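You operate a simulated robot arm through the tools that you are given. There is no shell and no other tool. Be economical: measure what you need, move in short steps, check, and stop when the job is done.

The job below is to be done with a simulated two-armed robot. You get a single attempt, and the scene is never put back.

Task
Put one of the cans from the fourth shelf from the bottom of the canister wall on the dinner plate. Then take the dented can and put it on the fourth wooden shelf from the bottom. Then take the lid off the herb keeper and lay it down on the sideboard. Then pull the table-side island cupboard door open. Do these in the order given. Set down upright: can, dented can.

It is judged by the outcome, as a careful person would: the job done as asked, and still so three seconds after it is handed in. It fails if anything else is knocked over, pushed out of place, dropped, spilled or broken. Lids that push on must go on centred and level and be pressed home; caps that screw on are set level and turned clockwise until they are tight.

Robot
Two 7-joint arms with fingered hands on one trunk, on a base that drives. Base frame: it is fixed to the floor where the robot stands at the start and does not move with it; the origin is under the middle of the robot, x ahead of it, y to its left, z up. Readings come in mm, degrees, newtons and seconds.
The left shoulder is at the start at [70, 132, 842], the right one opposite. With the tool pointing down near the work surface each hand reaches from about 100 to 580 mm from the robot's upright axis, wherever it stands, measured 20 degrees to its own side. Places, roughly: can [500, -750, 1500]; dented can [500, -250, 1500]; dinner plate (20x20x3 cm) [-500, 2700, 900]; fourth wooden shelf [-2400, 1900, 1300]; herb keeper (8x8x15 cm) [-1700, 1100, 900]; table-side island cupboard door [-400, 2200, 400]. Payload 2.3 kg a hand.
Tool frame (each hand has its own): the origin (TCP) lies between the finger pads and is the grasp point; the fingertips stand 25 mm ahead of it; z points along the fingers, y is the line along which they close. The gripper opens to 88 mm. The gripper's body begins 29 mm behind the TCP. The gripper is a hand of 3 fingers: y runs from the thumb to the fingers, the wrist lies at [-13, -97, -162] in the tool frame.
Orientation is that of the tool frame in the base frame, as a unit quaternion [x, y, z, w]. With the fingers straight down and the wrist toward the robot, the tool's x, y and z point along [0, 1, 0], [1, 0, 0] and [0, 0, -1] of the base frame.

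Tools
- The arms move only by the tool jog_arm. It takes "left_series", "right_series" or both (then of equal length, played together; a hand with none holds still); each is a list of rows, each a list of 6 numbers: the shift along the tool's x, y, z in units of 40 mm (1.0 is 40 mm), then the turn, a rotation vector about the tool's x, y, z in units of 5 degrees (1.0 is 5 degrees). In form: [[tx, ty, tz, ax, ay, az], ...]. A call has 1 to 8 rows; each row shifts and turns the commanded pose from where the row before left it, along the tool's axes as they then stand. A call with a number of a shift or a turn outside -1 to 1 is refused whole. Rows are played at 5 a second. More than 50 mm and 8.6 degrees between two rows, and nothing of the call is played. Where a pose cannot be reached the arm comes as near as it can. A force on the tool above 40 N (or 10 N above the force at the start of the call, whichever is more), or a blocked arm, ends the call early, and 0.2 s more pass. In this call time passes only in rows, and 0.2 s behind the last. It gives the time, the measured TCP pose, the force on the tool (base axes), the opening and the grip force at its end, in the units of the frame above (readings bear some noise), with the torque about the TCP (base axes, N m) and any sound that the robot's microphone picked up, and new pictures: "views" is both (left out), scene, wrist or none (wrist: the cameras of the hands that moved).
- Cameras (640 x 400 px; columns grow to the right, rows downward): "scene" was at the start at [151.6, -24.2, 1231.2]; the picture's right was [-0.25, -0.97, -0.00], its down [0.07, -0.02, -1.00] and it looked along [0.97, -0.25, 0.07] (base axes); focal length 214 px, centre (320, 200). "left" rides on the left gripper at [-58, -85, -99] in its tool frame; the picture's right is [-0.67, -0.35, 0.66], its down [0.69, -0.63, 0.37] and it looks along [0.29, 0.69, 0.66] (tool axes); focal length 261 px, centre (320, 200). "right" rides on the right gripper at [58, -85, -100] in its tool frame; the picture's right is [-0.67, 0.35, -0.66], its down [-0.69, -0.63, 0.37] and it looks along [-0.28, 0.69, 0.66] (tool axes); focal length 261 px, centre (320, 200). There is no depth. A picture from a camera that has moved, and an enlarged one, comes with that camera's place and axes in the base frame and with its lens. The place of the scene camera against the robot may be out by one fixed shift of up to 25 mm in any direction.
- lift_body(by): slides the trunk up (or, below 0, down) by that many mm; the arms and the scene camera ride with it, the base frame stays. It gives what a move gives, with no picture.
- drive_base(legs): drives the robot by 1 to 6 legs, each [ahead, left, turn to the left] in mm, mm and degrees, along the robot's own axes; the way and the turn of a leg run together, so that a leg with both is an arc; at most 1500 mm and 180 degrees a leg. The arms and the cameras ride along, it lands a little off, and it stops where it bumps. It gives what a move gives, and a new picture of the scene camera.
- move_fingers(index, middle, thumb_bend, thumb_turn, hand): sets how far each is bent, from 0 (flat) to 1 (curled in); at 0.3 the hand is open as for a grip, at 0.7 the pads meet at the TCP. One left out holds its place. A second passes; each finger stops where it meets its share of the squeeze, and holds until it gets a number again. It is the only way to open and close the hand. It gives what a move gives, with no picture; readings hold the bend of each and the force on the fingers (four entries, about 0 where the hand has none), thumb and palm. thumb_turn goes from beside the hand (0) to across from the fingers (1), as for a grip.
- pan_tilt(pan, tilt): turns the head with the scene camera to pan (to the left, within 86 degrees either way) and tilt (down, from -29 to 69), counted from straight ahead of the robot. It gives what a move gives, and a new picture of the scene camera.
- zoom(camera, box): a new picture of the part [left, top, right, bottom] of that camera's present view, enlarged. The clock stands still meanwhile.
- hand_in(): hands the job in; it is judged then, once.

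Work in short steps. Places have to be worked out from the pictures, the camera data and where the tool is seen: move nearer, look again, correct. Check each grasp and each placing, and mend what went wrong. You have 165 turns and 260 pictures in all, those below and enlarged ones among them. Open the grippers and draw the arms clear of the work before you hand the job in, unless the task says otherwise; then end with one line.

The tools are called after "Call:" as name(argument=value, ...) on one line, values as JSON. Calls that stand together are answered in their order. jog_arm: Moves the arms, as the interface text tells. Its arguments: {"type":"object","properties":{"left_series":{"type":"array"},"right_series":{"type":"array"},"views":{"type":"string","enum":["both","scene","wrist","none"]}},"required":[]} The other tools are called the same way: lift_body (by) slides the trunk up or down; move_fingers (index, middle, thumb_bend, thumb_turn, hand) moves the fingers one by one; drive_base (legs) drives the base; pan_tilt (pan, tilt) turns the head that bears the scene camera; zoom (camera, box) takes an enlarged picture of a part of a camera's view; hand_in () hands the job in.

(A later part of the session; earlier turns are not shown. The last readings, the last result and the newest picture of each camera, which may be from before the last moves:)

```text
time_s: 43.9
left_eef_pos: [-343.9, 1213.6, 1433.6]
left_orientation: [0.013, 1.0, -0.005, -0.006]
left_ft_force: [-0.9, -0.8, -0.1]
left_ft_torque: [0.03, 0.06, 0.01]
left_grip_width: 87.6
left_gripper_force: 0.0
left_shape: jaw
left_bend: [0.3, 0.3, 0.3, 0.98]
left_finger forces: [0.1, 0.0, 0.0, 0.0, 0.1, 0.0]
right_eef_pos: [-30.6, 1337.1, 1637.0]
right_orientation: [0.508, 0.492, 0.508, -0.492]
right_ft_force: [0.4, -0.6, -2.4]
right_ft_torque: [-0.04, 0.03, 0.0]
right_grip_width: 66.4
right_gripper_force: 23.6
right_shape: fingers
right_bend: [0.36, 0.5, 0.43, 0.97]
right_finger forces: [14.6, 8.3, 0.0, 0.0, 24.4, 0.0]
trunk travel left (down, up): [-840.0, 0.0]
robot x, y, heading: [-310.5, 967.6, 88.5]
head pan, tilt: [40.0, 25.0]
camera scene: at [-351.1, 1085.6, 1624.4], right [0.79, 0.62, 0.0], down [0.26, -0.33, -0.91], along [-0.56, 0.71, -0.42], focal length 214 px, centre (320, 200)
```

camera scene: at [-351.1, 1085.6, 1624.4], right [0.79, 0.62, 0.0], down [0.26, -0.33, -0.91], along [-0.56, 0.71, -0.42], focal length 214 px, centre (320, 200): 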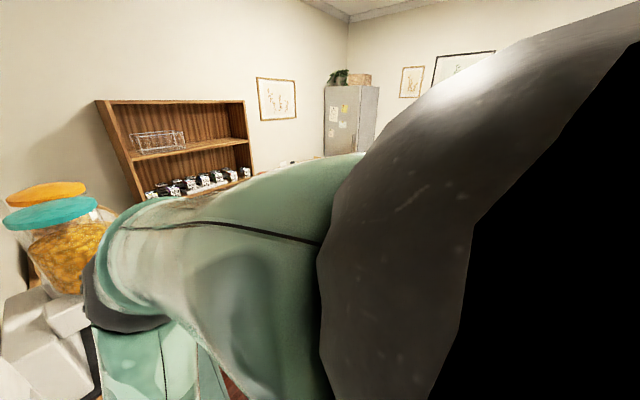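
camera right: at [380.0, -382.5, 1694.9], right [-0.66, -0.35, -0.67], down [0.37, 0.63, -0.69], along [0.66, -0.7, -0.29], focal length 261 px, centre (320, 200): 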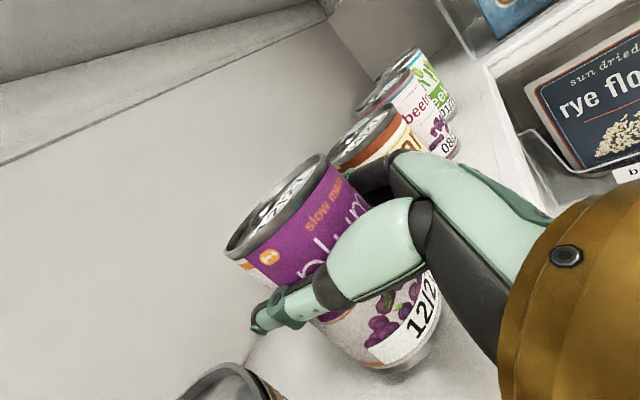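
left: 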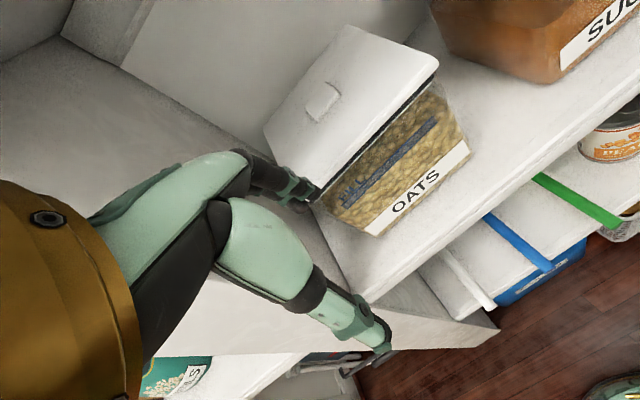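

My raised arms block the view. I bring the left arm forward to its start pose, lower the right one 160 mm and drop the trunk, all in clear air.

Call:
jog_arm(right_series=[[-1, 0, 0, 0, 0, 0], [-1, 0, 0, 0, 0, 0], [-1, 0, 0, 0, 0, 0], [-0.5, 0, 0, 0, 0, 0]], left_series=[[0, 1, 0, 0, 0, 0], [0, 1, 0, 0, 0, 0], [0, 1, 0, 0, 0, 0], [0, 0, 0, 0, 0, 0]], views="none")

Call:
lift_body(by=-380)

Call:
pan_tilt(pan=0, tilt=25)

Call:
pan_tilt(pan=60, tilt=25)

```text
time_s: 44.9
left_eef_pos: [-340.6, 1335.3, 1433.1]
left_orientation: [0.013, 1.0, -0.006, -0.005]
left_ft_force: [-0.1, 0.1, 0.3]
left_ft_torque: [0.02, 0.0, 0.02]
left_grip_width: 87.5
left_gripper_force: 0.0
left_shape: jaw
left_bend: [0.3, 0.3, 0.3, 0.98]
left_finger forces: [0.0, 0.1, 0.1, 0.1, 0.0, 0.0]
right_eef_pos: [-29.4, 1338.1, 1495.9]
right_orientation: [0.509, 0.491, 0.507, -0.492]
right_ft_force: [0.2, 0.3, -2.8]
right_ft_torque: [0.01, 0.0, -0.02]
right_grip_width: 66.5
right_gripper_force: 23.6
right_shape: fingers
right_bend: [0.36, 0.5, 0.43, 0.97]
right_finger forces: [14.5, 8.4, 0.0, 0.0, 24.1, 0.1]
trunk travel left (down, up): [-840.0, 0.0]
robot x, y, heading: [-312.8, 963.0, 88.5]
head pan, tilt: [40.0, 25.0]
```

```text
time_s: 48.5
left_eef_pos: [-340.8, 1335.4, 1052.5]
left_orientation: [0.013, 1.0, -0.006, -0.004]
left_ft_force: [-0.3, -1.3, -0.5]
left_ft_torque: [0.03, 0.01, -0.01]
left_grip_width: 87.7
left_gripper_force: 0.1
left_shape: jaw
left_bend: [0.3, 0.3, 0.3, 0.98]
left_finger forces: [0.0, 0.0, 0.0, 0.1, 0.1, 0.1]
right_eef_pos: [-31.1, 1337.5, 1117.0]
right_orientation: [0.508, 0.492, 0.508, -0.493]
right_ft_force: [-0.1, -0.6, -3.2]
right_ft_torque: [-0.05, 0.01, -0.01]
right_grip_width: 66.5
right_gripper_force: 23.3
right_shape: fingers
right_bend: [0.36, 0.5, 0.43, 0.97]
right_finger forces: [14.4, 8.4, 0.1, 0.0, 24.1, 0.1]
trunk travel left (down, up): [-460.0, 380.0]
robot x, y, heading: [-314.3, 967.5, 88.3]
head pan, tilt: [40.0, 25.0]
```

```text
time_s: 49.6
left_eef_pos: [-340.7, 1333.7, 1050.8]
left_orientation: [0.013, 1.0, -0.006, -0.004]
left_ft_force: [-0.1, 0.1, -0.2]
left_ft_torque: [-0.03, 0.0, 0.02]
left_grip_width: 87.7
left_gripper_force: 0.0
left_shape: jaw
left_bend: [0.3, 0.3, 0.3, 0.98]
left_finger forces: [0.1, 0.0, 0.1, 0.0, 0.0, 0.0]
right_eef_pos: [-30.4, 1337.5, 1116.8]
right_orientation: [0.508, 0.491, 0.507, -0.493]
right_ft_force: [0.1, -0.5, -3.4]
right_ft_torque: [0.02, 0.0, 0.01]
right_grip_width: 66.3
right_gripper_force: 23.5
right_shape: fingers
right_bend: [0.36, 0.5, 0.43, 0.97]
right_finger forces: [14.4, 8.4, 0.0, 0.1, 24.2, 0.0]
trunk travel left (down, up): [-460.0, 380.0]
robot x, y, heading: [-310.8, 963.4, 87.9]
head pan, tilt: [0.0, 25.0]
camera scene: at [-291.3, 1105.3, 1244.3], right [1.0, -0.03, 0.0], down [-0.01, -0.42, -0.91], along [0.03, 0.91, -0.42], focal length 214 px, centre (320, 200)
```

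scene: 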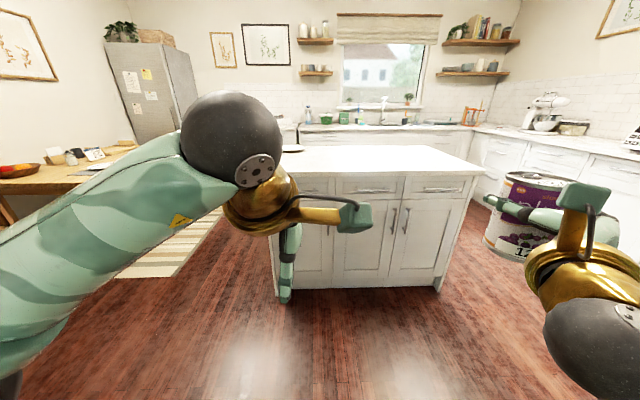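

```text
time_s: 50.9
left_eef_pos: [-340.3, 1334.5, 1052.1]
left_orientation: [0.012, 1.0, -0.006, -0.004]
left_ft_force: [0.5, -0.1, -0.1]
left_ft_torque: [-0.04, 0.0, -0.01]
left_grip_width: 87.8
left_gripper_force: 0.0
left_shape: jaw
left_bend: [0.3, 0.3, 0.3, 0.98]
left_finger forces: [0.0, 0.0, 0.0, 0.1, 0.0, 0.1]
right_eef_pos: [-30.7, 1337.9, 1117.3]
right_orientation: [0.508, 0.491, 0.508, -0.492]
right_ft_force: [0.3, 0.0, -3.4]
right_ft_torque: [0.0, 0.01, 0.01]
right_grip_width: 66.6
right_gripper_force: 23.1
right_shape: fingers
right_bend: [0.36, 0.5, 0.43, 0.97]
right_finger forces: [14.4, 8.4, 0.0, 0.0, 24.1, 0.0]
trunk travel left (down, up): [-460.0, 380.0]
robot x, y, heading: [-316.4, 964.0, 88.3]
head pan, tilt: [60.0, 25.0]
camera scene: at [-372.3, 1061.8, 1244.4], right [0.53, 0.85, 0.0], down [0.36, -0.22, -0.91], along [-0.77, 0.48, -0.42], focal length 214 px, centre (320, 200)
```

scene: 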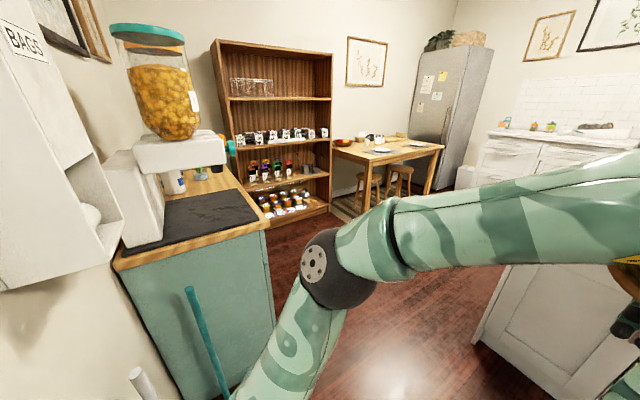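

The way left of the island is clear (island end x≈-560, table beyond x≈-1550, sideboard corner near (-940,1220)). I drive forward, strafe left, then turn back to heading 0 beside the island.

Call:
drive_base(legs=[[620, 0, 0], [0, 640, 0], [0, 0, -88]])

Call:
pan_tilt(pan=40, tilt=25)

```text
time_s: 61.4
left_eef_pos: [-564.5, 1633.5, 1051.9]
left_orientation: [0.712, 0.702, -0.002, -0.007]
left_ft_force: [0.6, -0.1, 0.5]
left_ft_torque: [-0.02, 0.0, -0.01]
left_grip_width: 87.7
left_gripper_force: 0.1
left_shape: jaw
left_bend: [0.3, 0.3, 0.3, 0.98]
left_finger forces: [0.1, 0.1, 0.0, 0.1, 0.0, 0.0]
right_eef_pos: [-557.7, 1323.0, 1116.7]
right_orientation: [0.707, -0.008, 0.707, 0.006]
right_ft_force: [0.4, -0.9, -4.1]
right_ft_torque: [0.01, 0.03, 0.04]
right_grip_width: 66.2
right_gripper_force: 22.9
right_shape: fingers
right_bend: [0.36, 0.5, 0.44, 0.97]
right_finger forces: [13.7, 8.5, 0.1, 0.0, 23.0, 0.0]
trunk travel left (down, up): [-460.0, 380.0]
robot x, y, heading: [-933.3, 1600.1, -1.1]
head pan, tilt: [60.0, 25.0]
camera scene: at [-820.1, 1676.3, 1244.4], right [0.86, -0.52, 0.0], down [-0.22, -0.36, -0.91], along [0.47, 0.78, -0.42], focal length 214 px, centre (320, 200)
```

scene: 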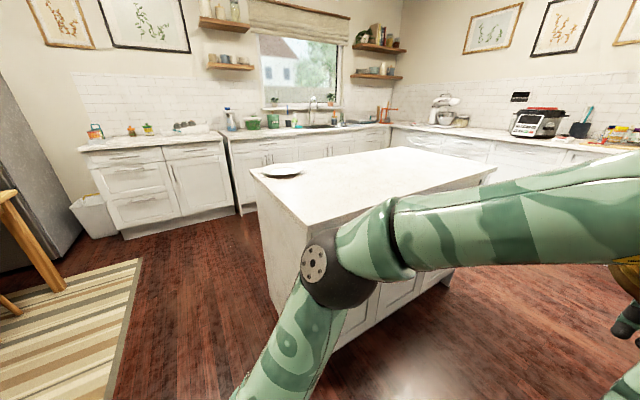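

```text
time_s: 62.2
left_eef_pos: [-564.0, 1633.7, 1051.5]
left_orientation: [0.711, 0.703, -0.001, -0.007]
left_ft_force: [0.1, 0.6, -0.6]
left_ft_torque: [-0.02, 0.02, 0.0]
left_grip_width: 87.7
left_gripper_force: 0.1
left_shape: jaw
left_bend: [0.3, 0.3, 0.3, 0.98]
left_finger forces: [0.0, 0.0, 0.0, 0.1, 0.1, 0.1]
right_eef_pos: [-558.0, 1324.5, 1117.0]
right_orientation: [0.708, -0.008, 0.706, 0.006]
right_ft_force: [-0.4, 0.5, -2.8]
right_ft_torque: [0.04, 0.03, 0.02]
right_grip_width: 65.8
right_gripper_force: 22.3
right_shape: fingers
right_bend: [0.36, 0.5, 0.44, 0.97]
right_finger forces: [13.7, 8.4, 0.0, 0.0, 23.0, 0.0]
trunk travel left (down, up): [-460.0, 380.0]
robot x, y, heading: [-933.3, 1599.0, -1.2]
head pan, tilt: [40.0, 25.0]
camera scene: at [-796.1, 1655.4, 1244.4], right [0.63, -0.78, 0.0], down [-0.33, -0.27, -0.91], along [0.7, 0.57, -0.42], focal length 214 px, centre (320, 200)
```

scene: 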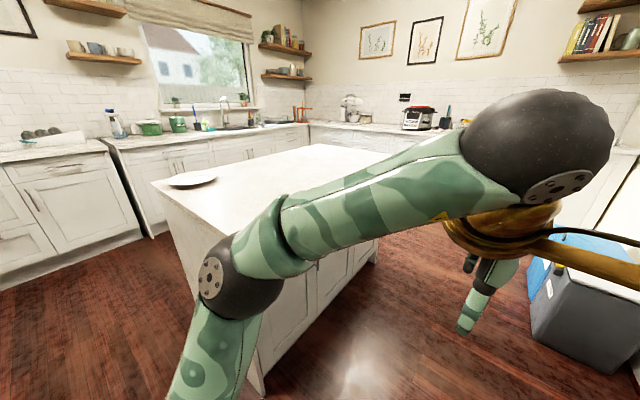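

Plate now at about (-428, 2728). I strafe left along the island end, hands above counter height.

Call:
drive_base(legs=[[0, 1390, 1]])

Call:
pan_tilt(pan=-15, tilt=40)

```text
time_s: 69.2
left_eef_pos: [-547.5, 3042.2, 1052.5]
left_orientation: [0.707, 0.707, -0.001, -0.008]
left_ft_force: [-0.6, -0.3, 1.0]
left_ft_torque: [-0.02, 0.01, 0.02]
left_grip_width: 87.7
left_gripper_force: 0.1
left_shape: jaw
left_bend: [0.3, 0.3, 0.3, 0.98]
left_finger forces: [0.1, 0.0, 0.1, 0.0, 0.1, 0.1]
right_eef_pos: [-536.3, 2733.4, 1115.9]
right_orientation: [0.708, -0.003, 0.707, 0.002]
right_ft_force: [0.3, 0.1, -3.1]
right_ft_torque: [0.01, -0.01, 0.01]
right_grip_width: 66.3
right_gripper_force: 22.9
right_shape: fingers
right_bend: [0.36, 0.5, 0.44, 0.97]
right_finger forces: [13.6, 8.4, 0.1, 0.0, 23.1, 0.0]
trunk travel left (down, up): [-460.0, 380.0]
robot x, y, heading: [-915.6, 3003.8, -0.4]
head pan, tilt: [40.0, 25.0]
camera scene: at [-779.2, 3061.0, 1244.4], right [0.64, -0.77, 0.0], down [-0.33, -0.27, -0.91], along [0.7, 0.58, -0.42], focal length 214 px, centre (320, 200)
```

scene: 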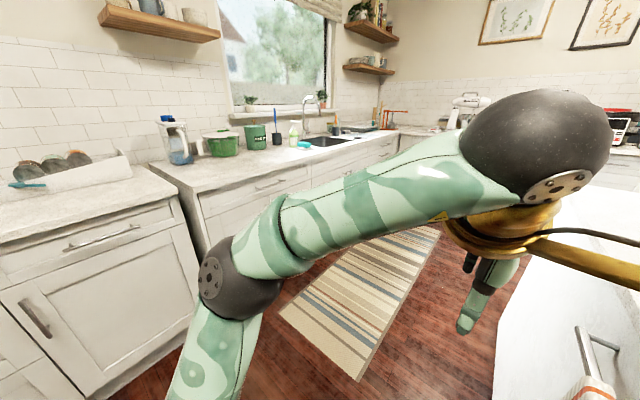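

```text
time_s: 70.4
left_eef_pos: [-548.3, 3042.1, 1052.0]
left_orientation: [0.707, 0.707, -0.001, -0.008]
left_ft_force: [-0.7, -0.2, 0.2]
left_ft_torque: [-0.02, 0.0, -0.03]
left_grip_width: 87.6
left_gripper_force: 0.0
left_shape: jaw
left_bend: [0.3, 0.3, 0.3, 0.98]
left_finger forces: [0.0, 0.1, 0.0, 0.1, 0.0, 0.0]
right_eef_pos: [-536.7, 2733.4, 1117.0]
right_orientation: [0.708, -0.003, 0.706, 0.003]
right_ft_force: [0.6, 0.5, -2.9]
right_ft_torque: [0.02, 0.0, 0.01]
right_grip_width: 66.0
right_gripper_force: 22.7
right_shape: fingers
right_bend: [0.36, 0.5, 0.44, 0.97]
right_finger forces: [13.5, 8.4, 0.0, 0.0, 23.1, 0.0]
trunk travel left (down, up): [-460.0, 380.0]
robot x, y, heading: [-918.5, 3007.6, -0.2]
head pan, tilt: [-15.0, 40.0]
camera scene: at [-768.2, 2979.8, 1221.0], right [-0.26, -0.96, 0.0], down [-0.62, 0.17, -0.77], along [0.74, -0.2, -0.64], focal length 214 px, centre (320, 200)
```

scene: 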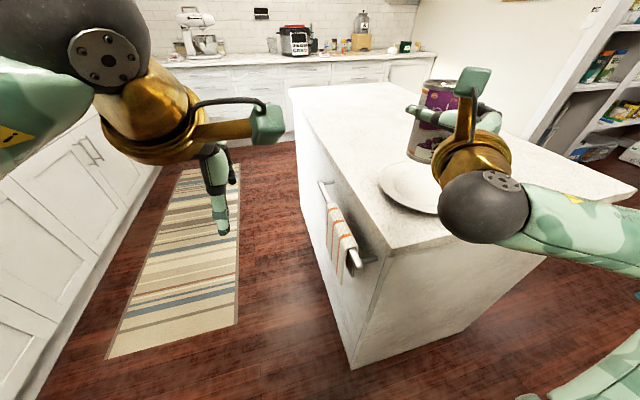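

The plate is under/ahead of the right hand. I look with the wrist camera and a scene enlargement.

Call:
zoom(camera="right", box=[0, 0, 640, 400])

Call:
zoom(camera="scene", box=[340, 80, 580, 230])

```text
1.00 times, centred on (320, 200) of right (not enlarged: the box is as wide or as high as the picture)
camera zoom: at [-635.8, 2819.9, 1174.8], right [-0.66, -0.34, -0.67], down [0.37, 0.63, -0.68], along [0.66, -0.7, -0.29], focal length 261 px, centre (320, 200)
```

zoom: 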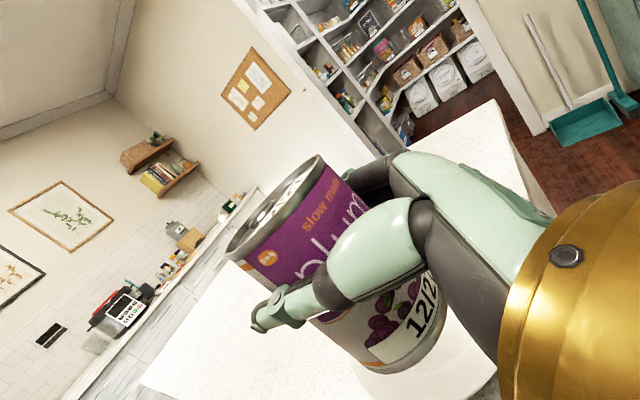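

```text
2.67 times, centred on (460, 155) of scene
camera zoom: at [-768.2, 2979.8, 1221.0], right [-0.26, -0.96, 0.0], down [-0.62, 0.17, -0.77], along [0.74, -0.2, -0.64], focal length 572 px, centre (-53, 320)
```

zoom: 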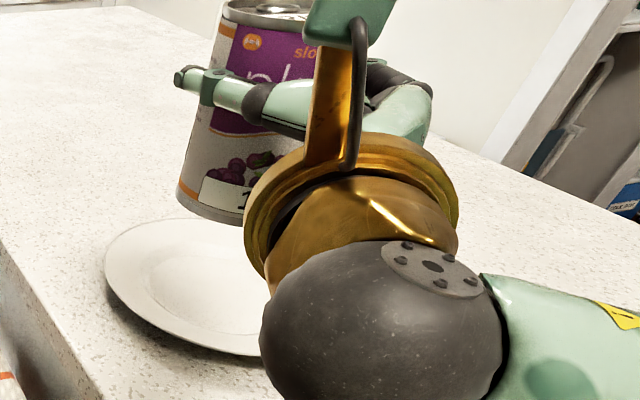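

Combining the views, the plate centre is about (-458, 2645), rim z≈935. I move the can over it, still high.

Call:
jog_arm(right_series=[[0, 0.75, 0.6, 0, 0, 0], [0, 0.75, 0.6, 0, 0, 0], [0, 0.7, 0.6, 0, 0, 0]], views="both")

Call:
zoom(camera="scene", box=[340, 80, 580, 230])

```text
time_s: 71.2
left_eef_pos: [-546.9, 3041.8, 1052.2]
left_orientation: [0.707, 0.707, -0.001, -0.008]
left_ft_force: [-0.1, 0.3, -0.1]
left_ft_torque: [0.03, 0.0, 0.01]
left_grip_width: 87.7
left_gripper_force: 0.1
left_shape: jaw
left_bend: [0.3, 0.3, 0.3, 0.98]
left_finger forces: [0.0, 0.1, 0.1, 0.0, 0.0, 0.0]
right_eef_pos: [-462.3, 2642.6, 1117.2]
right_orientation: [0.707, -0.003, 0.707, 0.002]
right_ft_force: [0.4, -0.7, -3.2]
right_ft_torque: [-0.01, 0.04, -0.01]
right_grip_width: 65.9
right_gripper_force: 22.8
right_shape: fingers
right_bend: [0.36, 0.5, 0.44, 0.97]
right_finger forces: [13.8, 8.6, 0.0, 0.0, 23.0, 0.0]
trunk travel left (down, up): [-460.0, 380.0]
robot x, y, heading: [-917.6, 3005.0, -0.3]
head pan, tilt: [-15.0, 40.0]
camera scene: at [-767.4, 2978.8, 1220.9], right [-0.26, -0.96, 0.0], down [-0.62, 0.17, -0.76], along [0.74, -0.2, -0.64], focal length 214 px, centre (320, 200)
camera right: at [-563.2, 2730.3, 1175.7], right [-0.66, -0.34, -0.67], down [0.37, 0.63, -0.68], along [0.66, -0.7, -0.29], focal length 261 px, centre (320, 200)
```

scene: 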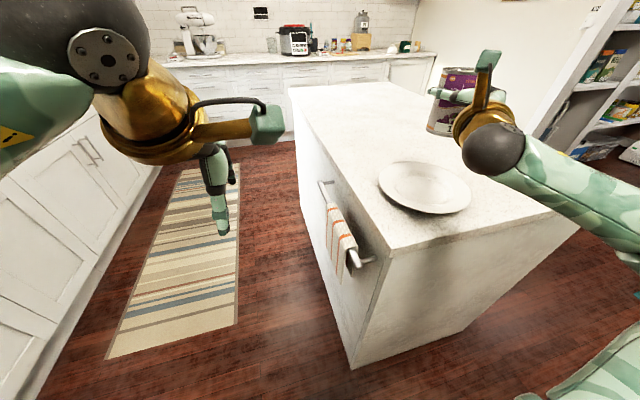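
right: 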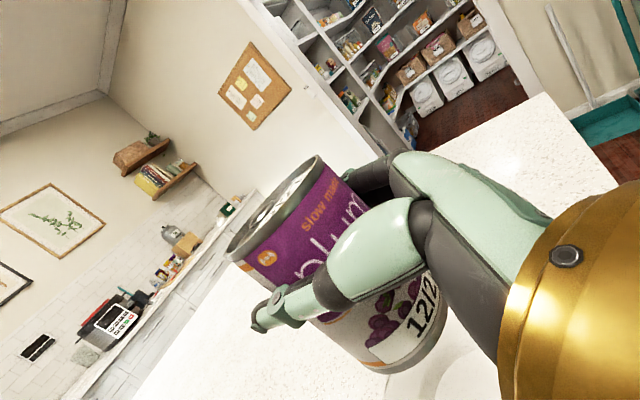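

```text
2.67 times, centred on (460, 155) of scene
camera zoom: at [-767.4, 2978.8, 1220.9], right [-0.26, -0.96, 0.0], down [-0.62, 0.17, -0.76], along [0.74, -0.2, -0.64], focal length 572 px, centre (-53, 320)
```

zoom: 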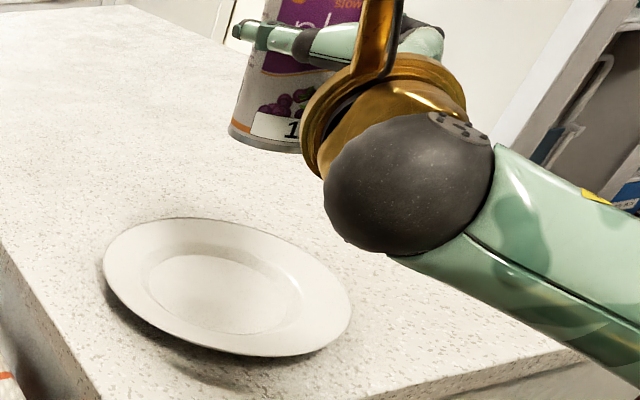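

Lowering straight from here would land on the plate's centre. To keep the forearm above the counter I raise the trunk 180 first and look.

Call:
lift_body(by=180)

Call:
jog_arm(right_series=[[-1, 0, 0, 0, 0, 0], [-1, 0, 0, 0, 0, 0], [-1, 0, 0, 0, 0, 0], [-1, 0, 0, 0, 0, 0], [-1, 0, 0, 0, 0, 0], [-1, 0, 0, 0, 0, 0]], views="scene")

```text
time_s: 73.2
left_eef_pos: [-547.2, 3042.5, 1232.5]
left_orientation: [0.707, 0.707, -0.001, -0.008]
left_ft_force: [0.3, 0.7, -0.5]
left_ft_torque: [0.04, 0.05, 0.0]
left_grip_width: 87.8
left_gripper_force: 0.1
left_shape: jaw
left_bend: [0.3, 0.3, 0.3, 0.98]
left_finger forces: [0.0, 0.0, 0.0, 0.0, 0.0, 0.0]
right_eef_pos: [-465.6, 2643.9, 1299.1]
right_orientation: [0.708, -0.002, 0.707, 0.001]
right_ft_force: [-1.4, 0.1, -3.7]
right_ft_torque: [-0.01, 0.02, 0.02]
right_grip_width: 66.2
right_gripper_force: 22.3
right_shape: fingers
right_bend: [0.36, 0.5, 0.44, 0.97]
right_finger forces: [13.8, 8.4, 0.0, 0.1, 23.0, 0.1]
trunk travel left (down, up): [-640.0, 200.0]
robot x, y, heading: [-917.9, 3007.7, -0.3]
head pan, tilt: [-15.0, 40.0]
```

```text
time_s: 74.6
left_eef_pos: [-546.9, 3042.8, 1232.8]
left_orientation: [0.708, 0.707, -0.002, -0.007]
left_ft_force: [0.7, 0.3, 0.1]
left_ft_torque: [0.02, 0.01, -0.01]
left_grip_width: 87.8
left_gripper_force: 0.1
left_shape: jaw
left_bend: [0.3, 0.3, 0.3, 0.98]
left_finger forces: [0.0, 0.0, 0.0, 0.0, 0.0, 0.1]
right_eef_pos: [-479.9, 2639.0, 1159.9]
right_orientation: [0.71, -0.004, 0.704, 0.0]
right_ft_force: [0.1, -0.3, -3.7]
right_ft_torque: [0.03, 0.0, 0.01]
right_grip_width: 66.2
right_gripper_force: 22.7
right_shape: fingers
right_bend: [0.36, 0.5, 0.44, 0.97]
right_finger forces: [13.8, 8.8, 0.0, 0.0, 22.9, 0.1]
right hand out of reach, approached as far as the arm can: row 4, 5, 6
trunk travel left (down, up): [-640.0, 200.0]
robot x, y, heading: [-914.6, 3006.1, -0.3]
head pan, tilt: [-15.0, 40.0]
camera scene: at [-768.0, 2979.2, 1401.0], right [-0.26, -0.96, 0.0], down [-0.62, 0.17, -0.77], along [0.74, -0.2, -0.64], focal length 214 px, centre (320, 200)
```

scene: 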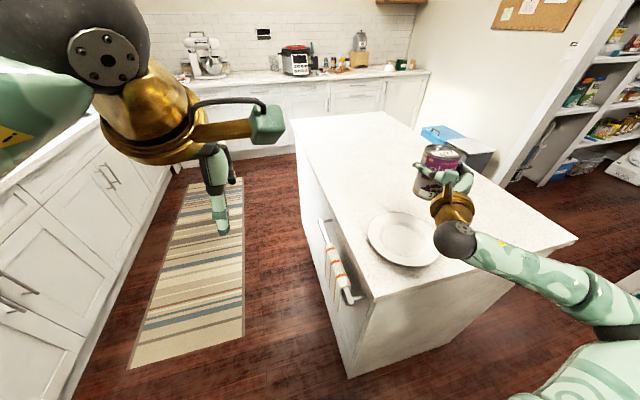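

The arm's downward limit is reached but the elbow hangs outside the island edge, so I can lower with the trunk. I lower 120 mm and correct the position there.

Call:
lift_body(by=-115)

Call:
jog_arm(right_series=[[0, 0, 0, 0, 0, 0]], views="both")

```text
time_s: 76.1
left_eef_pos: [-547.4, 3042.3, 1117.2]
left_orientation: [0.707, 0.707, -0.001, -0.008]
left_ft_force: [0.2, 0.7, 0.1]
left_ft_torque: [-0.03, -0.04, -0.04]
left_grip_width: 87.6
left_gripper_force: 0.0
left_shape: jaw
left_bend: [0.3, 0.3, 0.3, 0.98]
left_finger forces: [0.0, 0.0, 0.0, 0.1, 0.1, 0.0]
right_eef_pos: [-478.0, 2638.7, 1045.2]
right_orientation: [0.709, -0.004, 0.705, 0.0]
right_ft_force: [0.0, 0.6, -3.1]
right_ft_torque: [-0.02, 0.01, 0.04]
right_grip_width: 66.0
right_gripper_force: 22.2
right_shape: fingers
right_bend: [0.36, 0.5, 0.44, 0.97]
right_finger forces: [13.7, 8.7, 0.1, 0.0, 22.8, 0.0]
trunk travel left (down, up): [-525.0, 315.0]
robot x, y, heading: [-915.6, 3005.3, -0.6]
head pan, tilt: [-15.0, 40.0]
```

```text
time_s: 76.5
left_eef_pos: [-547.5, 3041.1, 1115.8]
left_orientation: [0.707, 0.707, -0.001, -0.008]
left_ft_force: [0.3, 0.6, -1.5]
left_ft_torque: [0.02, 0.0, 0.0]
left_grip_width: 87.7
left_gripper_force: 0.1
left_shape: jaw
left_bend: [0.3, 0.3, 0.3, 0.98]
left_finger forces: [0.1, 0.0, 0.1, 0.1, 0.0, 0.0]
right_eef_pos: [-477.8, 2639.7, 1043.9]
right_orientation: [0.71, -0.002, 0.704, -0.001]
right_ft_force: [0.2, 0.6, -3.2]
right_ft_torque: [0.03, 0.03, 0.0]
right_grip_width: 66.1
right_gripper_force: 23.2
right_shape: fingers
right_bend: [0.36, 0.5, 0.44, 0.97]
right_finger forces: [13.8, 8.7, 0.1, 0.1, 23.0, 0.0]
trunk travel left (down, up): [-525.0, 315.0]
robot x, y, heading: [-914.7, 3007.9, -0.4]
head pan, tilt: [-15.0, 40.0]
camera scene: at [-768.0, 2979.5, 1286.0], right [-0.26, -0.96, 0.0], down [-0.62, 0.17, -0.77], along [0.74, -0.2, -0.64], focal length 214 px, centre (320, 200)
camera right: at [-577.8, 2726.4, 1103.4], right [-0.66, -0.34, -0.67], down [0.36, 0.63, -0.69], along [0.65, -0.7, -0.29], focal length 261 px, centre (320, 200)
```

scene: 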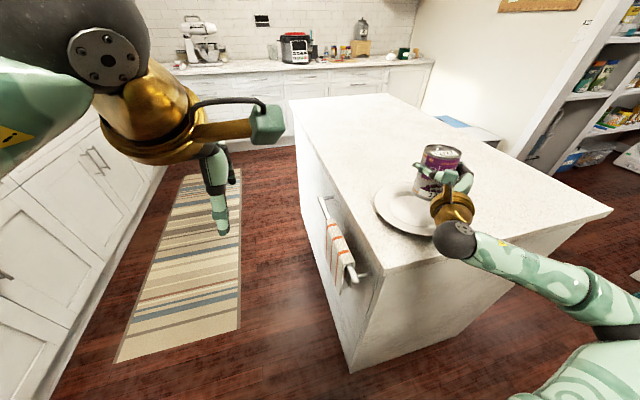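
right: 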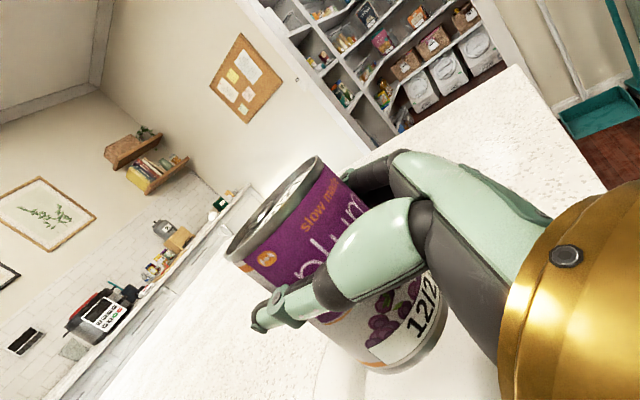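

I shift 18 mm forward and lower another 35 mm, then look closely.

Call:
jog_arm(right_series=[[0, -0.12, 0.42, 0, 0, 0]], views="none")

Call:
lift_body(by=-35)

Call:
zoom(camera="scene", box=[340, 100, 580, 250])

```text
time_s: 76.9
left_eef_pos: [-545.7, 3042.7, 1116.6]
left_orientation: [0.707, 0.707, -0.002, -0.008]
left_ft_force: [0.0, 0.5, -0.5]
left_ft_torque: [0.0, 0.01, -0.01]
left_grip_width: 87.7
left_gripper_force: 0.1
left_shape: jaw
left_bend: [0.3, 0.3, 0.3, 0.98]
left_finger forces: [0.1, 0.0, 0.0, 0.0, 0.0, 0.0]
right_eef_pos: [-462.4, 2644.8, 1045.8]
right_orientation: [0.712, -0.004, 0.703, 0.0]
right_ft_force: [0.5, 0.3, -2.9]
right_ft_torque: [0.02, 0.0, -0.02]
right_grip_width: 66.1
right_gripper_force: 22.9
right_shape: fingers
right_bend: [0.36, 0.5, 0.44, 0.97]
right_finger forces: [13.8, 8.7, 0.0, 0.0, 22.9, 0.0]
trunk travel left (down, up): [-525.0, 315.0]
robot x, y, heading: [-914.8, 3003.2, -0.3]
head pan, tilt: [-15.0, 40.0]
```

```text
time_s: 77.7
left_eef_pos: [-547.2, 3043.2, 1083.1]
left_orientation: [0.708, 0.707, -0.001, -0.008]
left_ft_force: [0.0, -0.2, -0.8]
left_ft_torque: [0.02, 0.0, 0.03]
left_grip_width: 87.7
left_gripper_force: 0.0
left_shape: jaw
left_bend: [0.3, 0.3, 0.3, 0.98]
left_finger forces: [0.0, 0.0, 0.0, 0.1, 0.0, 0.0]
right_eef_pos: [-463.4, 2644.5, 1011.7]
right_orientation: [0.711, -0.005, 0.703, -0.001]
right_ft_force: [0.2, 0.9, -3.1]
right_ft_torque: [0.0, 0.04, 0.02]
right_grip_width: 66.1
right_gripper_force: 22.6
right_shape: fingers
right_bend: [0.36, 0.5, 0.44, 0.97]
right_finger forces: [13.7, 8.8, 0.1, 0.0, 22.9, 0.0]
trunk travel left (down, up): [-490.0, 350.0]
robot x, y, heading: [-912.5, 3003.6, -0.5]
head pan, tilt: [-15.0, 40.0]
```

```text
2.67 times, centred on (460, 175) of scene
camera zoom: at [-768.4, 2979.6, 1251.0], right [-0.26, -0.96, 0.0], down [-0.62, 0.17, -0.77], along [0.74, -0.2, -0.64], focal length 572 px, centre (-53, 267)
```

zoom: 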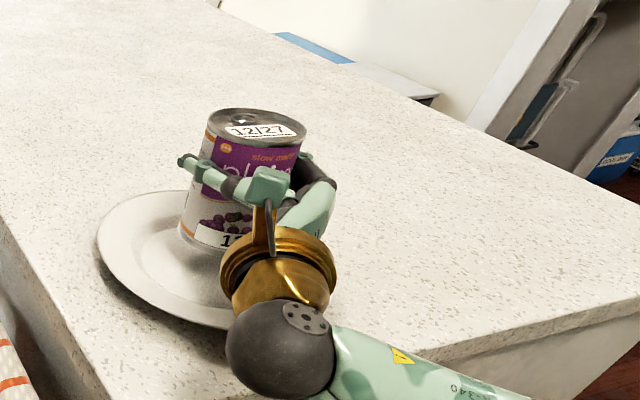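

Aligned over the plate. I lower 18 mm more.

Call:
lift_body(by=-18)

Call:
zoom(camera="scene", box=[340, 100, 500, 200])

```text
time_s: 78.3
left_eef_pos: [-547.0, 3042.6, 1063.8]
left_orientation: [0.707, 0.707, -0.001, -0.007]
left_ft_force: [0.2, 0.9, 0.2]
left_ft_torque: [0.0, 0.01, -0.02]
left_grip_width: 87.6
left_gripper_force: 0.1
left_shape: jaw
left_bend: [0.3, 0.3, 0.3, 0.98]
left_finger forces: [0.0, 0.0, 0.0, 0.0, 0.0, 0.0]
right_eef_pos: [-462.3, 2644.1, 993.3]
right_orientation: [0.711, -0.004, 0.703, 0.0]
right_ft_force: [-1.2, 0.1, -3.5]
right_ft_torque: [0.0, 0.03, 0.0]
right_grip_width: 66.2
right_gripper_force: 22.6
right_shape: fingers
right_bend: [0.36, 0.5, 0.44, 0.97]
right_finger forces: [13.6, 8.7, 0.0, 0.1, 22.9, 0.0]
trunk travel left (down, up): [-472.0, 368.0]
robot x, y, heading: [-917.0, 3000.6, -0.4]
head pan, tilt: [-15.0, 40.0]
```

```text
4.00 times, centred on (420, 150) of scene
camera zoom: at [-768.2, 2979.6, 1232.9], right [-0.26, -0.96, 0.0], down [-0.62, 0.17, -0.77], along [0.74, -0.2, -0.64], focal length 858 px, centre (-80, 400)
```

zoom: 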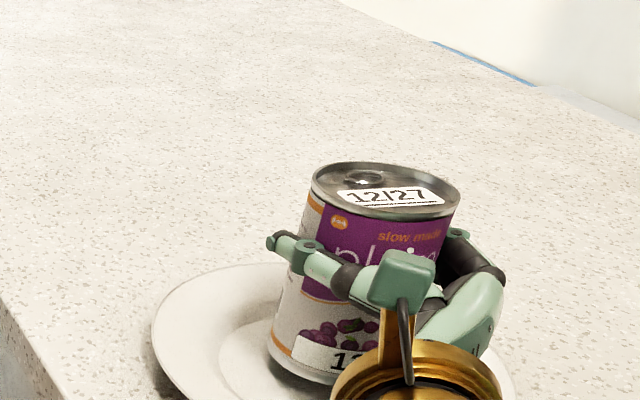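

Almost down. I lower in small steps, watching the force.

Call:
lift_body(by=-5)

Call:
lift_body(by=-3)

```text
time_s: 78.9
left_eef_pos: [-548.1, 3043.0, 1058.8]
left_orientation: [0.707, 0.707, -0.001, -0.008]
left_ft_force: [0.3, -0.2, -0.8]
left_ft_torque: [0.01, 0.01, -0.02]
left_grip_width: 87.6
left_gripper_force: 0.1
left_shape: jaw
left_bend: [0.3, 0.3, 0.3, 0.98]
left_finger forces: [0.1, 0.0, 0.0, 0.1, 0.0, 0.0]
right_eef_pos: [-463.3, 2643.9, 988.4]
right_orientation: [0.711, -0.005, 0.703, -0.001]
right_ft_force: [0.9, 0.0, -3.1]
right_ft_torque: [-0.02, 0.01, -0.01]
right_grip_width: 66.0
right_gripper_force: 22.7
right_shape: fingers
right_bend: [0.36, 0.5, 0.44, 0.97]
right_finger forces: [13.7, 8.7, 0.0, 0.0, 22.9, 0.0]
trunk travel left (down, up): [-467.0, 373.0]
robot x, y, heading: [-917.9, 3005.7, -0.4]
head pan, tilt: [-15.0, 40.0]
```

```text
time_s: 79.4
left_eef_pos: [-547.0, 3043.2, 1055.5]
left_orientation: [0.708, 0.707, -0.001, -0.008]
left_ft_force: [0.6, -0.3, -0.3]
left_ft_torque: [0.03, -0.03, -0.01]
left_grip_width: 87.8
left_gripper_force: 0.0
left_shape: jaw
left_bend: [0.3, 0.3, 0.3, 0.98]
left_finger forces: [0.1, 0.0, 0.0, 0.1, 0.0, 0.0]
right_eef_pos: [-462.7, 2642.5, 985.4]
right_orientation: [0.711, -0.004, 0.703, -0.001]
right_ft_force: [0.2, 0.5, -3.4]
right_ft_torque: [-0.02, 0.02, 0.0]
right_grip_width: 66.2
right_gripper_force: 23.0
right_shape: fingers
right_bend: [0.36, 0.5, 0.44, 0.97]
right_finger forces: [13.8, 8.7, 0.0, 0.1, 22.9, 0.0]
trunk travel left (down, up): [-464.0, 376.0]
robot x, y, heading: [-912.8, 3004.8, -0.4]
head pan, tilt: [-15.0, 40.0]
```

No contact yet; more small steps.

Call:
lift_body(by=-3)

Call:
lift_body(by=-3)

Call:
zoom(camera="scene", box=[360, 110, 488, 190])

```text
time_s: 79.9
left_eef_pos: [-548.8, 3043.0, 1052.5]
left_orientation: [0.707, 0.707, -0.001, -0.007]
left_ft_force: [0.1, 1.0, 0.3]
left_ft_torque: [0.01, -0.02, 0.0]
left_grip_width: 87.7
left_gripper_force: 0.0
left_shape: jaw
left_bend: [0.3, 0.3, 0.3, 0.98]
left_finger forces: [0.1, 0.0, 0.1, 0.1, 0.0, 0.1]
right_eef_pos: [-463.8, 2644.6, 983.0]
right_orientation: [0.711, -0.004, 0.703, 0.0]
right_ft_force: [-0.4, -0.9, -1.0]
right_ft_torque: [-0.03, -0.01, -0.06]
right_grip_width: 66.4
right_gripper_force: 22.7
right_shape: fingers
right_bend: [0.36, 0.5, 0.44, 0.96]
right_finger forces: [13.9, 8.6, 0.1, 0.1, 22.9, 0.1]
trunk travel left (down, up): [-461.0, 379.0]
robot x, y, heading: [-916.7, 3003.3, -0.5]
head pan, tilt: [-15.0, 40.0]
```

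```text
time_s: 80.4
left_eef_pos: [-549.1, 3042.1, 1050.9]
left_orientation: [0.707, 0.707, 0.0, -0.007]
left_ft_force: [0.7, 0.4, 0.0]
left_ft_torque: [0.0, -0.02, 0.0]
left_grip_width: 87.7
left_gripper_force: 0.0
left_shape: jaw
left_bend: [0.3, 0.3, 0.3, 0.98]
left_finger forces: [0.0, 0.0, 0.0, 0.2, 0.0, 0.0]
right_eef_pos: [-463.9, 2644.2, 980.7]
right_orientation: [0.71, -0.004, 0.704, 0.0]
right_ft_force: [-3.0, -0.7, 3.1]
right_ft_torque: [-0.16, -0.11, -0.05]
right_grip_width: 65.8
right_gripper_force: 23.7
right_shape: fingers
right_bend: [0.36, 0.5, 0.44, 0.96]
right_finger forces: [14.7, 9.1, 0.0, 0.0, 22.9, 0.1]
trunk travel left (down, up): [-458.0, 382.0]
robot x, y, heading: [-919.6, 3004.3, -0.1]
head pan, tilt: [-15.0, 40.0]
```

```text
5.00 times, centred on (424, 150) of scene
camera zoom: at [-770.3, 2980.5, 1219.3], right [-0.27, -0.96, 0.0], down [-0.62, 0.17, -0.77], along [0.74, -0.2, -0.64], focal length 1072 px, centre (-200, 450)
```

zoom: 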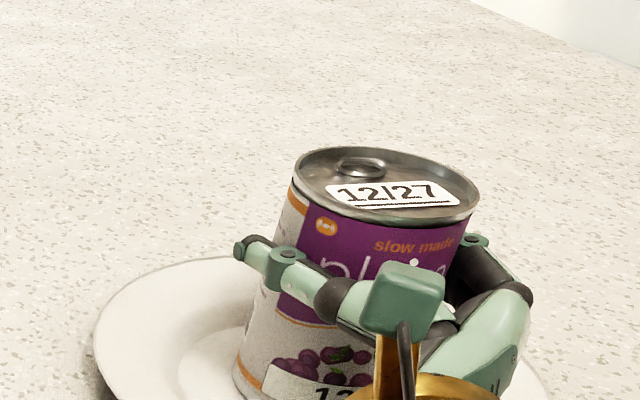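

The can is standing on the plate (force turned up). I open the hand.

Call:
move_fingers(hand="right", index=0.28, middle=0.28, thumb_bend=0.28)

Call:
zoom(camera="right", box=[0, 0, 640, 400])

```text
time_s: 81.4
left_eef_pos: [-547.5, 3042.4, 1051.0]
left_orientation: [0.707, 0.707, -0.001, -0.007]
left_ft_force: [-0.1, 0.3, -0.3]
left_ft_torque: [0.01, 0.05, 0.01]
left_grip_width: 87.5
left_gripper_force: 0.0
left_shape: jaw
left_bend: [0.3, 0.3, 0.3, 0.98]
left_finger forces: [0.0, 0.0, 0.0, 0.0, 0.1, 0.0]
right_eef_pos: [-464.4, 2643.3, 980.8]
right_orientation: [0.711, -0.003, 0.703, 0.0]
right_ft_force: [0.6, -0.2, 0.9]
right_ft_torque: [0.0, 0.0, -0.01]
right_grip_width: 88.1
right_gripper_force: 0.0
right_shape: fingers
right_bend: [0.28, 0.28, 0.28, 0.97]
right_finger forces: [0.0, 0.1, 0.0, 0.1, 0.1, 0.0]
trunk travel left (down, up): [-458.0, 382.0]
robot x, y, heading: [-918.0, 3005.6, -0.1]
head pan, tilt: [-15.0, 40.0]
```

```text
1.00 times, centred on (320, 200) of right (not enlarged: the box is as wide or as high as the picture)
camera zoom: at [-562.5, 2730.9, 1039.3], right [-0.66, -0.34, -0.66], down [0.36, 0.63, -0.69], along [0.65, -0.7, -0.3], focal length 261 px, centre (320, 200)
```

zoom: 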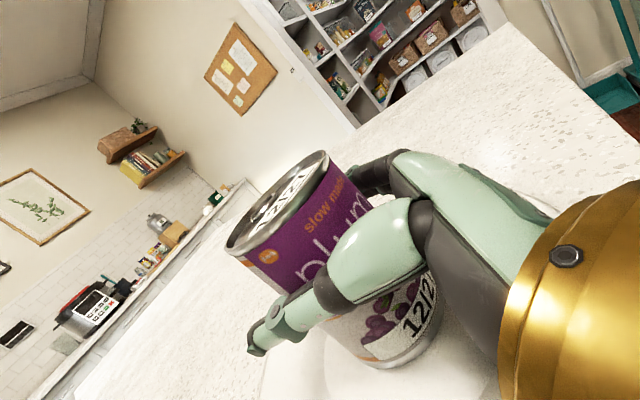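

Released. I draw the hand straight back.

Call:
jog_arm(right_series=[[0, 0, -0.4, 0, 0, 0], [0, 0, -0.5, 0, 0, 0], [0, 0, -0.6, 0, 0, 0], [0, 0, -0.8, 0, 0, 0]], views="scene")

Call:
zoom(camera="scene", box=[360, 110, 520, 210])

```text
time_s: 82.4
left_eef_pos: [-548.5, 3042.7, 1050.4]
left_orientation: [0.707, 0.707, -0.001, -0.006]
left_ft_force: [0.6, -0.6, -0.1]
left_ft_torque: [0.01, -0.01, -0.01]
left_grip_width: 87.8
left_gripper_force: 0.1
left_shape: jaw
left_bend: [0.3, 0.3, 0.3, 0.98]
left_finger forces: [0.0, 0.0, 0.0, 0.0, 0.0, 0.1]
right_eef_pos: [-546.7, 2636.5, 988.3]
right_orientation: [0.711, -0.005, 0.703, -0.001]
right_ft_force: [0.8, 0.5, -0.4]
right_ft_torque: [0.01, 0.0, 0.0]
right_grip_width: 88.3
right_gripper_force: 0.2
right_shape: fingers
right_bend: [0.28, 0.28, 0.28, 0.97]
right_finger forces: [0.1, 0.0, 0.0, 0.0, 0.1, 0.0]
right hand out of reach, approached as far as the arm can: row 4
trunk travel left (down, up): [-458.0, 382.0]
robot x, y, heading: [-915.2, 3006.7, -0.3]
head pan, tilt: [-15.0, 40.0]
camera scene: at [-769.4, 2979.8, 1219.2], right [-0.26, -0.96, 0.0], down [-0.62, 0.17, -0.77], along [0.74, -0.2, -0.64], focal length 214 px, centre (320, 200)
```

scene: 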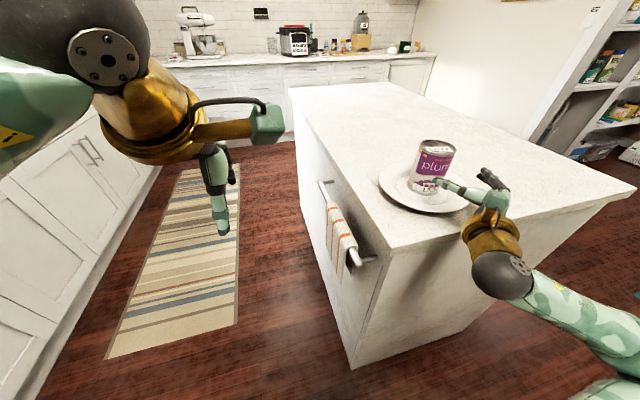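

```text
4.00 times, centred on (440, 160) of scene
camera zoom: at [-769.4, 2979.8, 1219.2], right [-0.26, -0.96, 0.0], down [-0.62, 0.17, -0.77], along [0.74, -0.2, -0.64], focal length 858 px, centre (-160, 360)
```

zoom: 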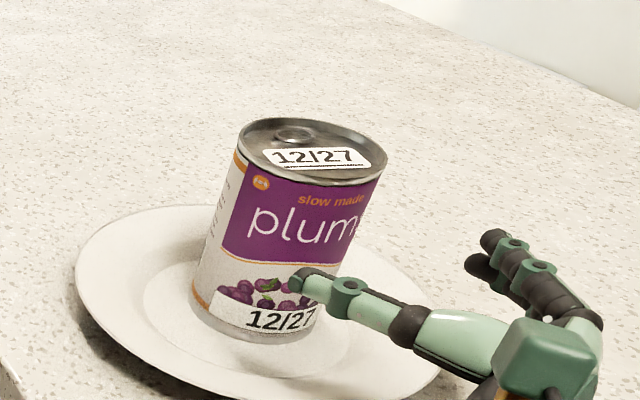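

The can stands upright on the plate. I back off, and drive back to the pantry the same way.

Call:
drive_base(legs=[[-60, 0, 0], [0, -1400, 0], [740, 0, 0], [0, -900, 0]])

```text
time_s: 97.8
left_eef_pos: [132.9, 773.2, 1050.0]
left_orientation: [0.706, 0.708, -0.002, -0.007]
left_ft_force: [-0.7, -0.1, 0.4]
left_ft_torque: [0.03, -0.03, 0.02]
left_grip_width: 87.7
left_gripper_force: 0.0
left_shape: jaw
left_bend: [0.3, 0.3, 0.3, 0.98]
left_finger forces: [0.0, 0.0, 0.0, 0.0, 0.0, 0.0]
right_eef_pos: [134.8, 366.8, 988.2]
right_orientation: [0.711, -0.003, 0.703, -0.001]
right_ft_force: [-0.4, -0.2, -0.6]
right_ft_torque: [0.0, -0.01, -0.01]
right_grip_width: 88.2
right_gripper_force: 0.1
right_shape: fingers
right_bend: [0.28, 0.28, 0.28, 0.97]
right_finger forces: [0.1, 0.0, 0.0, 0.0, 0.1, 0.0]
trunk travel left (down, up): [-458.0, 382.0]
robot x, y, heading: [-235.9, 736.4, -0.4]
head pan, tilt: [-15.0, 40.0]
camera scene: at [-88.5, 708.8, 1219.1], right [-0.26, -0.97, 0.0], down [-0.62, 0.17, -0.77], along [0.74, -0.2, -0.64], focal length 214 px, centre (320, 200)
```

scene: 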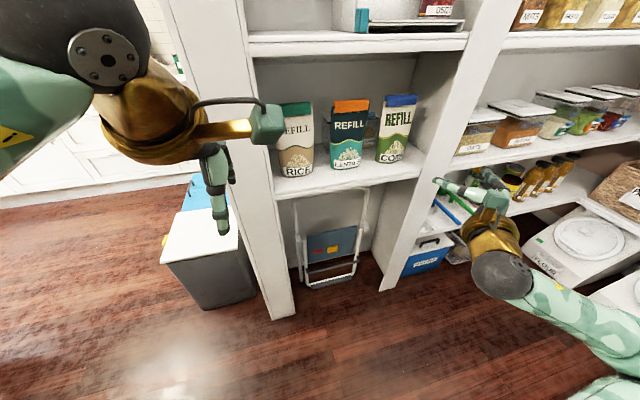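

I raise trunk to the top, raise the right hand toward its former pose and pull the left back, still out of the shelves.

Call:
lift_body(by=382)

Call:
jog_arm(right_series=[[1, -0.4, 0, 0, 0, 0], [1, -0.4, 0, 0, 0, 0], [1, -0.4, 0, 0, 0, 0], [1, -0.4, 0, 0, 0, 0], [1, -0.4, 0, 0, 0, 0], [1, -0.3, 0, 0, 0, 0]], left_series=[[0, -1, 0, 0, 0, 0], [0, -1, 0, 0, 0, 0], [0, -1, 0, 0, 0, 0], [0, 0, 0, 0, 0, 0], [0, 0, 0, 0, 0, 0], [0, 0, 0, 0, 0, 0]], views="none")

Call:
drive_base(legs=[[0, -810, 0]])

Call:
pan_tilt(pan=-15, tilt=10)

```text
time_s: 101.5
left_eef_pos: [132.1, 771.9, 1432.4]
left_orientation: [0.706, 0.708, -0.002, -0.007]
left_ft_force: [0.7, -0.8, 0.2]
left_ft_torque: [-0.01, -0.02, 0.0]
left_grip_width: 87.8
left_gripper_force: 0.0
left_shape: jaw
left_bend: [0.3, 0.3, 0.3, 0.98]
left_finger forces: [0.0, 0.0, 0.1, 0.0, 0.1, 0.0]
right_eef_pos: [135.3, 367.9, 1369.9]
right_orientation: [0.711, -0.003, 0.703, -0.002]
right_ft_force: [-0.1, -0.5, -0.1]
right_ft_torque: [-0.02, -0.05, 0.0]
right_grip_width: 88.3
right_gripper_force: 0.0
right_shape: fingers
right_bend: [0.28, 0.28, 0.28, 0.97]
right_finger forces: [0.0, 0.0, 0.0, 0.0, 0.0, 0.0]
trunk travel left (down, up): [-840.0, 0.0]
robot x, y, heading: [-236.5, 733.6, -0.0]
head pan, tilt: [-15.0, 40.0]
```

```text
time_s: 102.9
left_eef_pos: [25.1, 784.5, 1424.9]
left_orientation: [0.684, 0.729, -0.016, -0.025]
left_ft_force: [0.0, -0.2, -0.4]
left_ft_torque: [-0.02, 0.03, -0.03]
left_grip_width: 87.7
left_gripper_force: 0.0
left_shape: jaw
left_bend: [0.3, 0.3, 0.3, 0.98]
left_finger forces: [0.1, 0.1, 0.0, 0.0, 0.0, 0.0]
right_eef_pos: [137.9, 458.5, 1611.6]
right_orientation: [0.712, -0.002, 0.703, 0.0]
right_ft_force: [0.9, 1.1, -0.2]
right_ft_torque: [0.0, 0.02, 0.02]
right_grip_width: 88.4
right_gripper_force: 0.1
right_shape: fingers
right_bend: [0.28, 0.28, 0.28, 0.97]
right_finger forces: [0.0, 0.0, 0.0, 0.1, 0.0, 0.1]
trunk travel left (down, up): [-840.0, 0.0]
robot x, y, heading: [-234.9, 731.9, -0.2]
head pan, tilt: [-15.0, 40.0]
```

```text
time_s: 107.2
left_eef_pos: [19.5, -29.8, 1424.6]
left_orientation: [0.69, 0.724, -0.014, -0.026]
left_ft_force: [-0.2, -0.2, 0.7]
left_ft_torque: [-0.02, 0.04, 0.01]
left_grip_width: 87.8
left_gripper_force: 0.0
left_shape: jaw
left_bend: [0.3, 0.3, 0.3, 0.98]
left_finger forces: [0.1, 0.0, 0.1, 0.1, 0.1, 0.1]
right_eef_pos: [129.9, -354.7, 1611.6]
right_orientation: [0.711, -0.005, 0.703, 0.001]
right_ft_force: [-0.2, 0.1, 0.3]
right_ft_torque: [-0.01, 0.03, -0.01]
right_grip_width: 88.5
right_gripper_force: 0.1
right_shape: fingers
right_bend: [0.28, 0.28, 0.28, 0.97]
right_finger forces: [0.1, 0.1, 0.0, 0.1, 0.0, 0.1]
trunk travel left (down, up): [-840.0, 0.0]
robot x, y, heading: [-242.2, -78.0, -0.4]
head pan, tilt: [-15.0, 40.0]
camera scene: at [-93.0, -98.7, 1602.4], right [-0.24, -0.97, 0.0], down [-0.61, 0.15, -0.78], along [0.75, -0.19, -0.63], focal length 214 px, centre (320, 200)
```

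scene: 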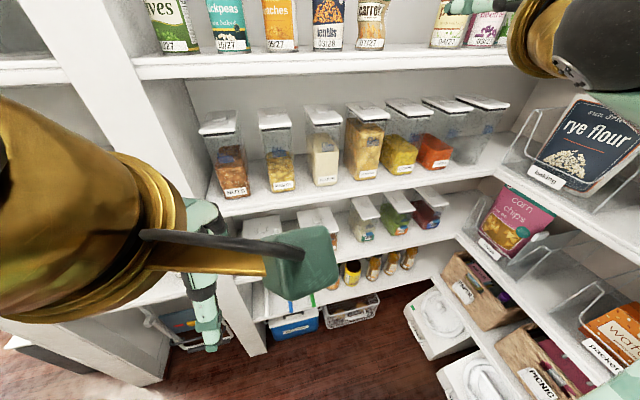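

```text
time_s: 108.2
left_eef_pos: [19.1, -32.6, 1424.2]
left_orientation: [0.69, 0.723, -0.013, -0.027]
left_ft_force: [0.3, -0.1, 0.0]
left_ft_torque: [-0.03, 0.01, 0.0]
left_grip_width: 87.5
left_gripper_force: 0.1
left_shape: jaw
left_bend: [0.3, 0.3, 0.3, 0.98]
left_finger forces: [0.0, 0.0, 0.0, 0.0, 0.0, 0.0]
right_eef_pos: [130.3, -356.4, 1611.2]
right_orientation: [0.712, -0.006, 0.703, 0.0]
right_ft_force: [-0.2, 0.6, 0.3]
right_ft_torque: [-0.01, 0.0, 0.01]
right_grip_width: 88.5
right_gripper_force: 0.0
right_shape: fingers
right_bend: [0.28, 0.28, 0.28, 0.97]
right_finger forces: [0.1, 0.1, 0.0, 0.1, 0.0, 0.0]
trunk travel left (down, up): [-840.0, 0.0]
robot x, y, heading: [-243.9, -74.2, -0.9]
head pan, tilt: [-15.0, 10.0]
camera scene: at [-86.5, -105.3, 1648.7], right [-0.27, -0.96, 0.0], down [-0.17, 0.05, -0.98], along [0.95, -0.26, -0.17], focal length 214 px, centre (320, 200)
```

scene: 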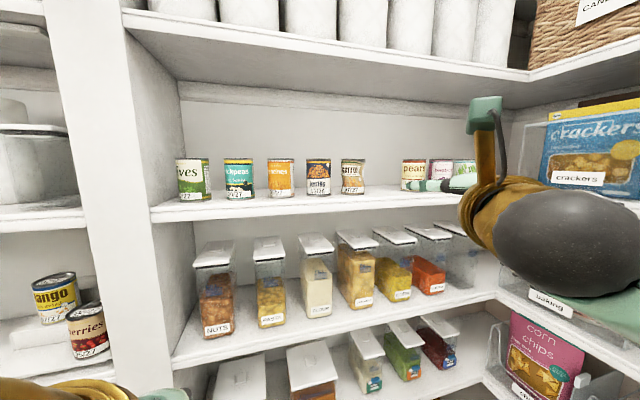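

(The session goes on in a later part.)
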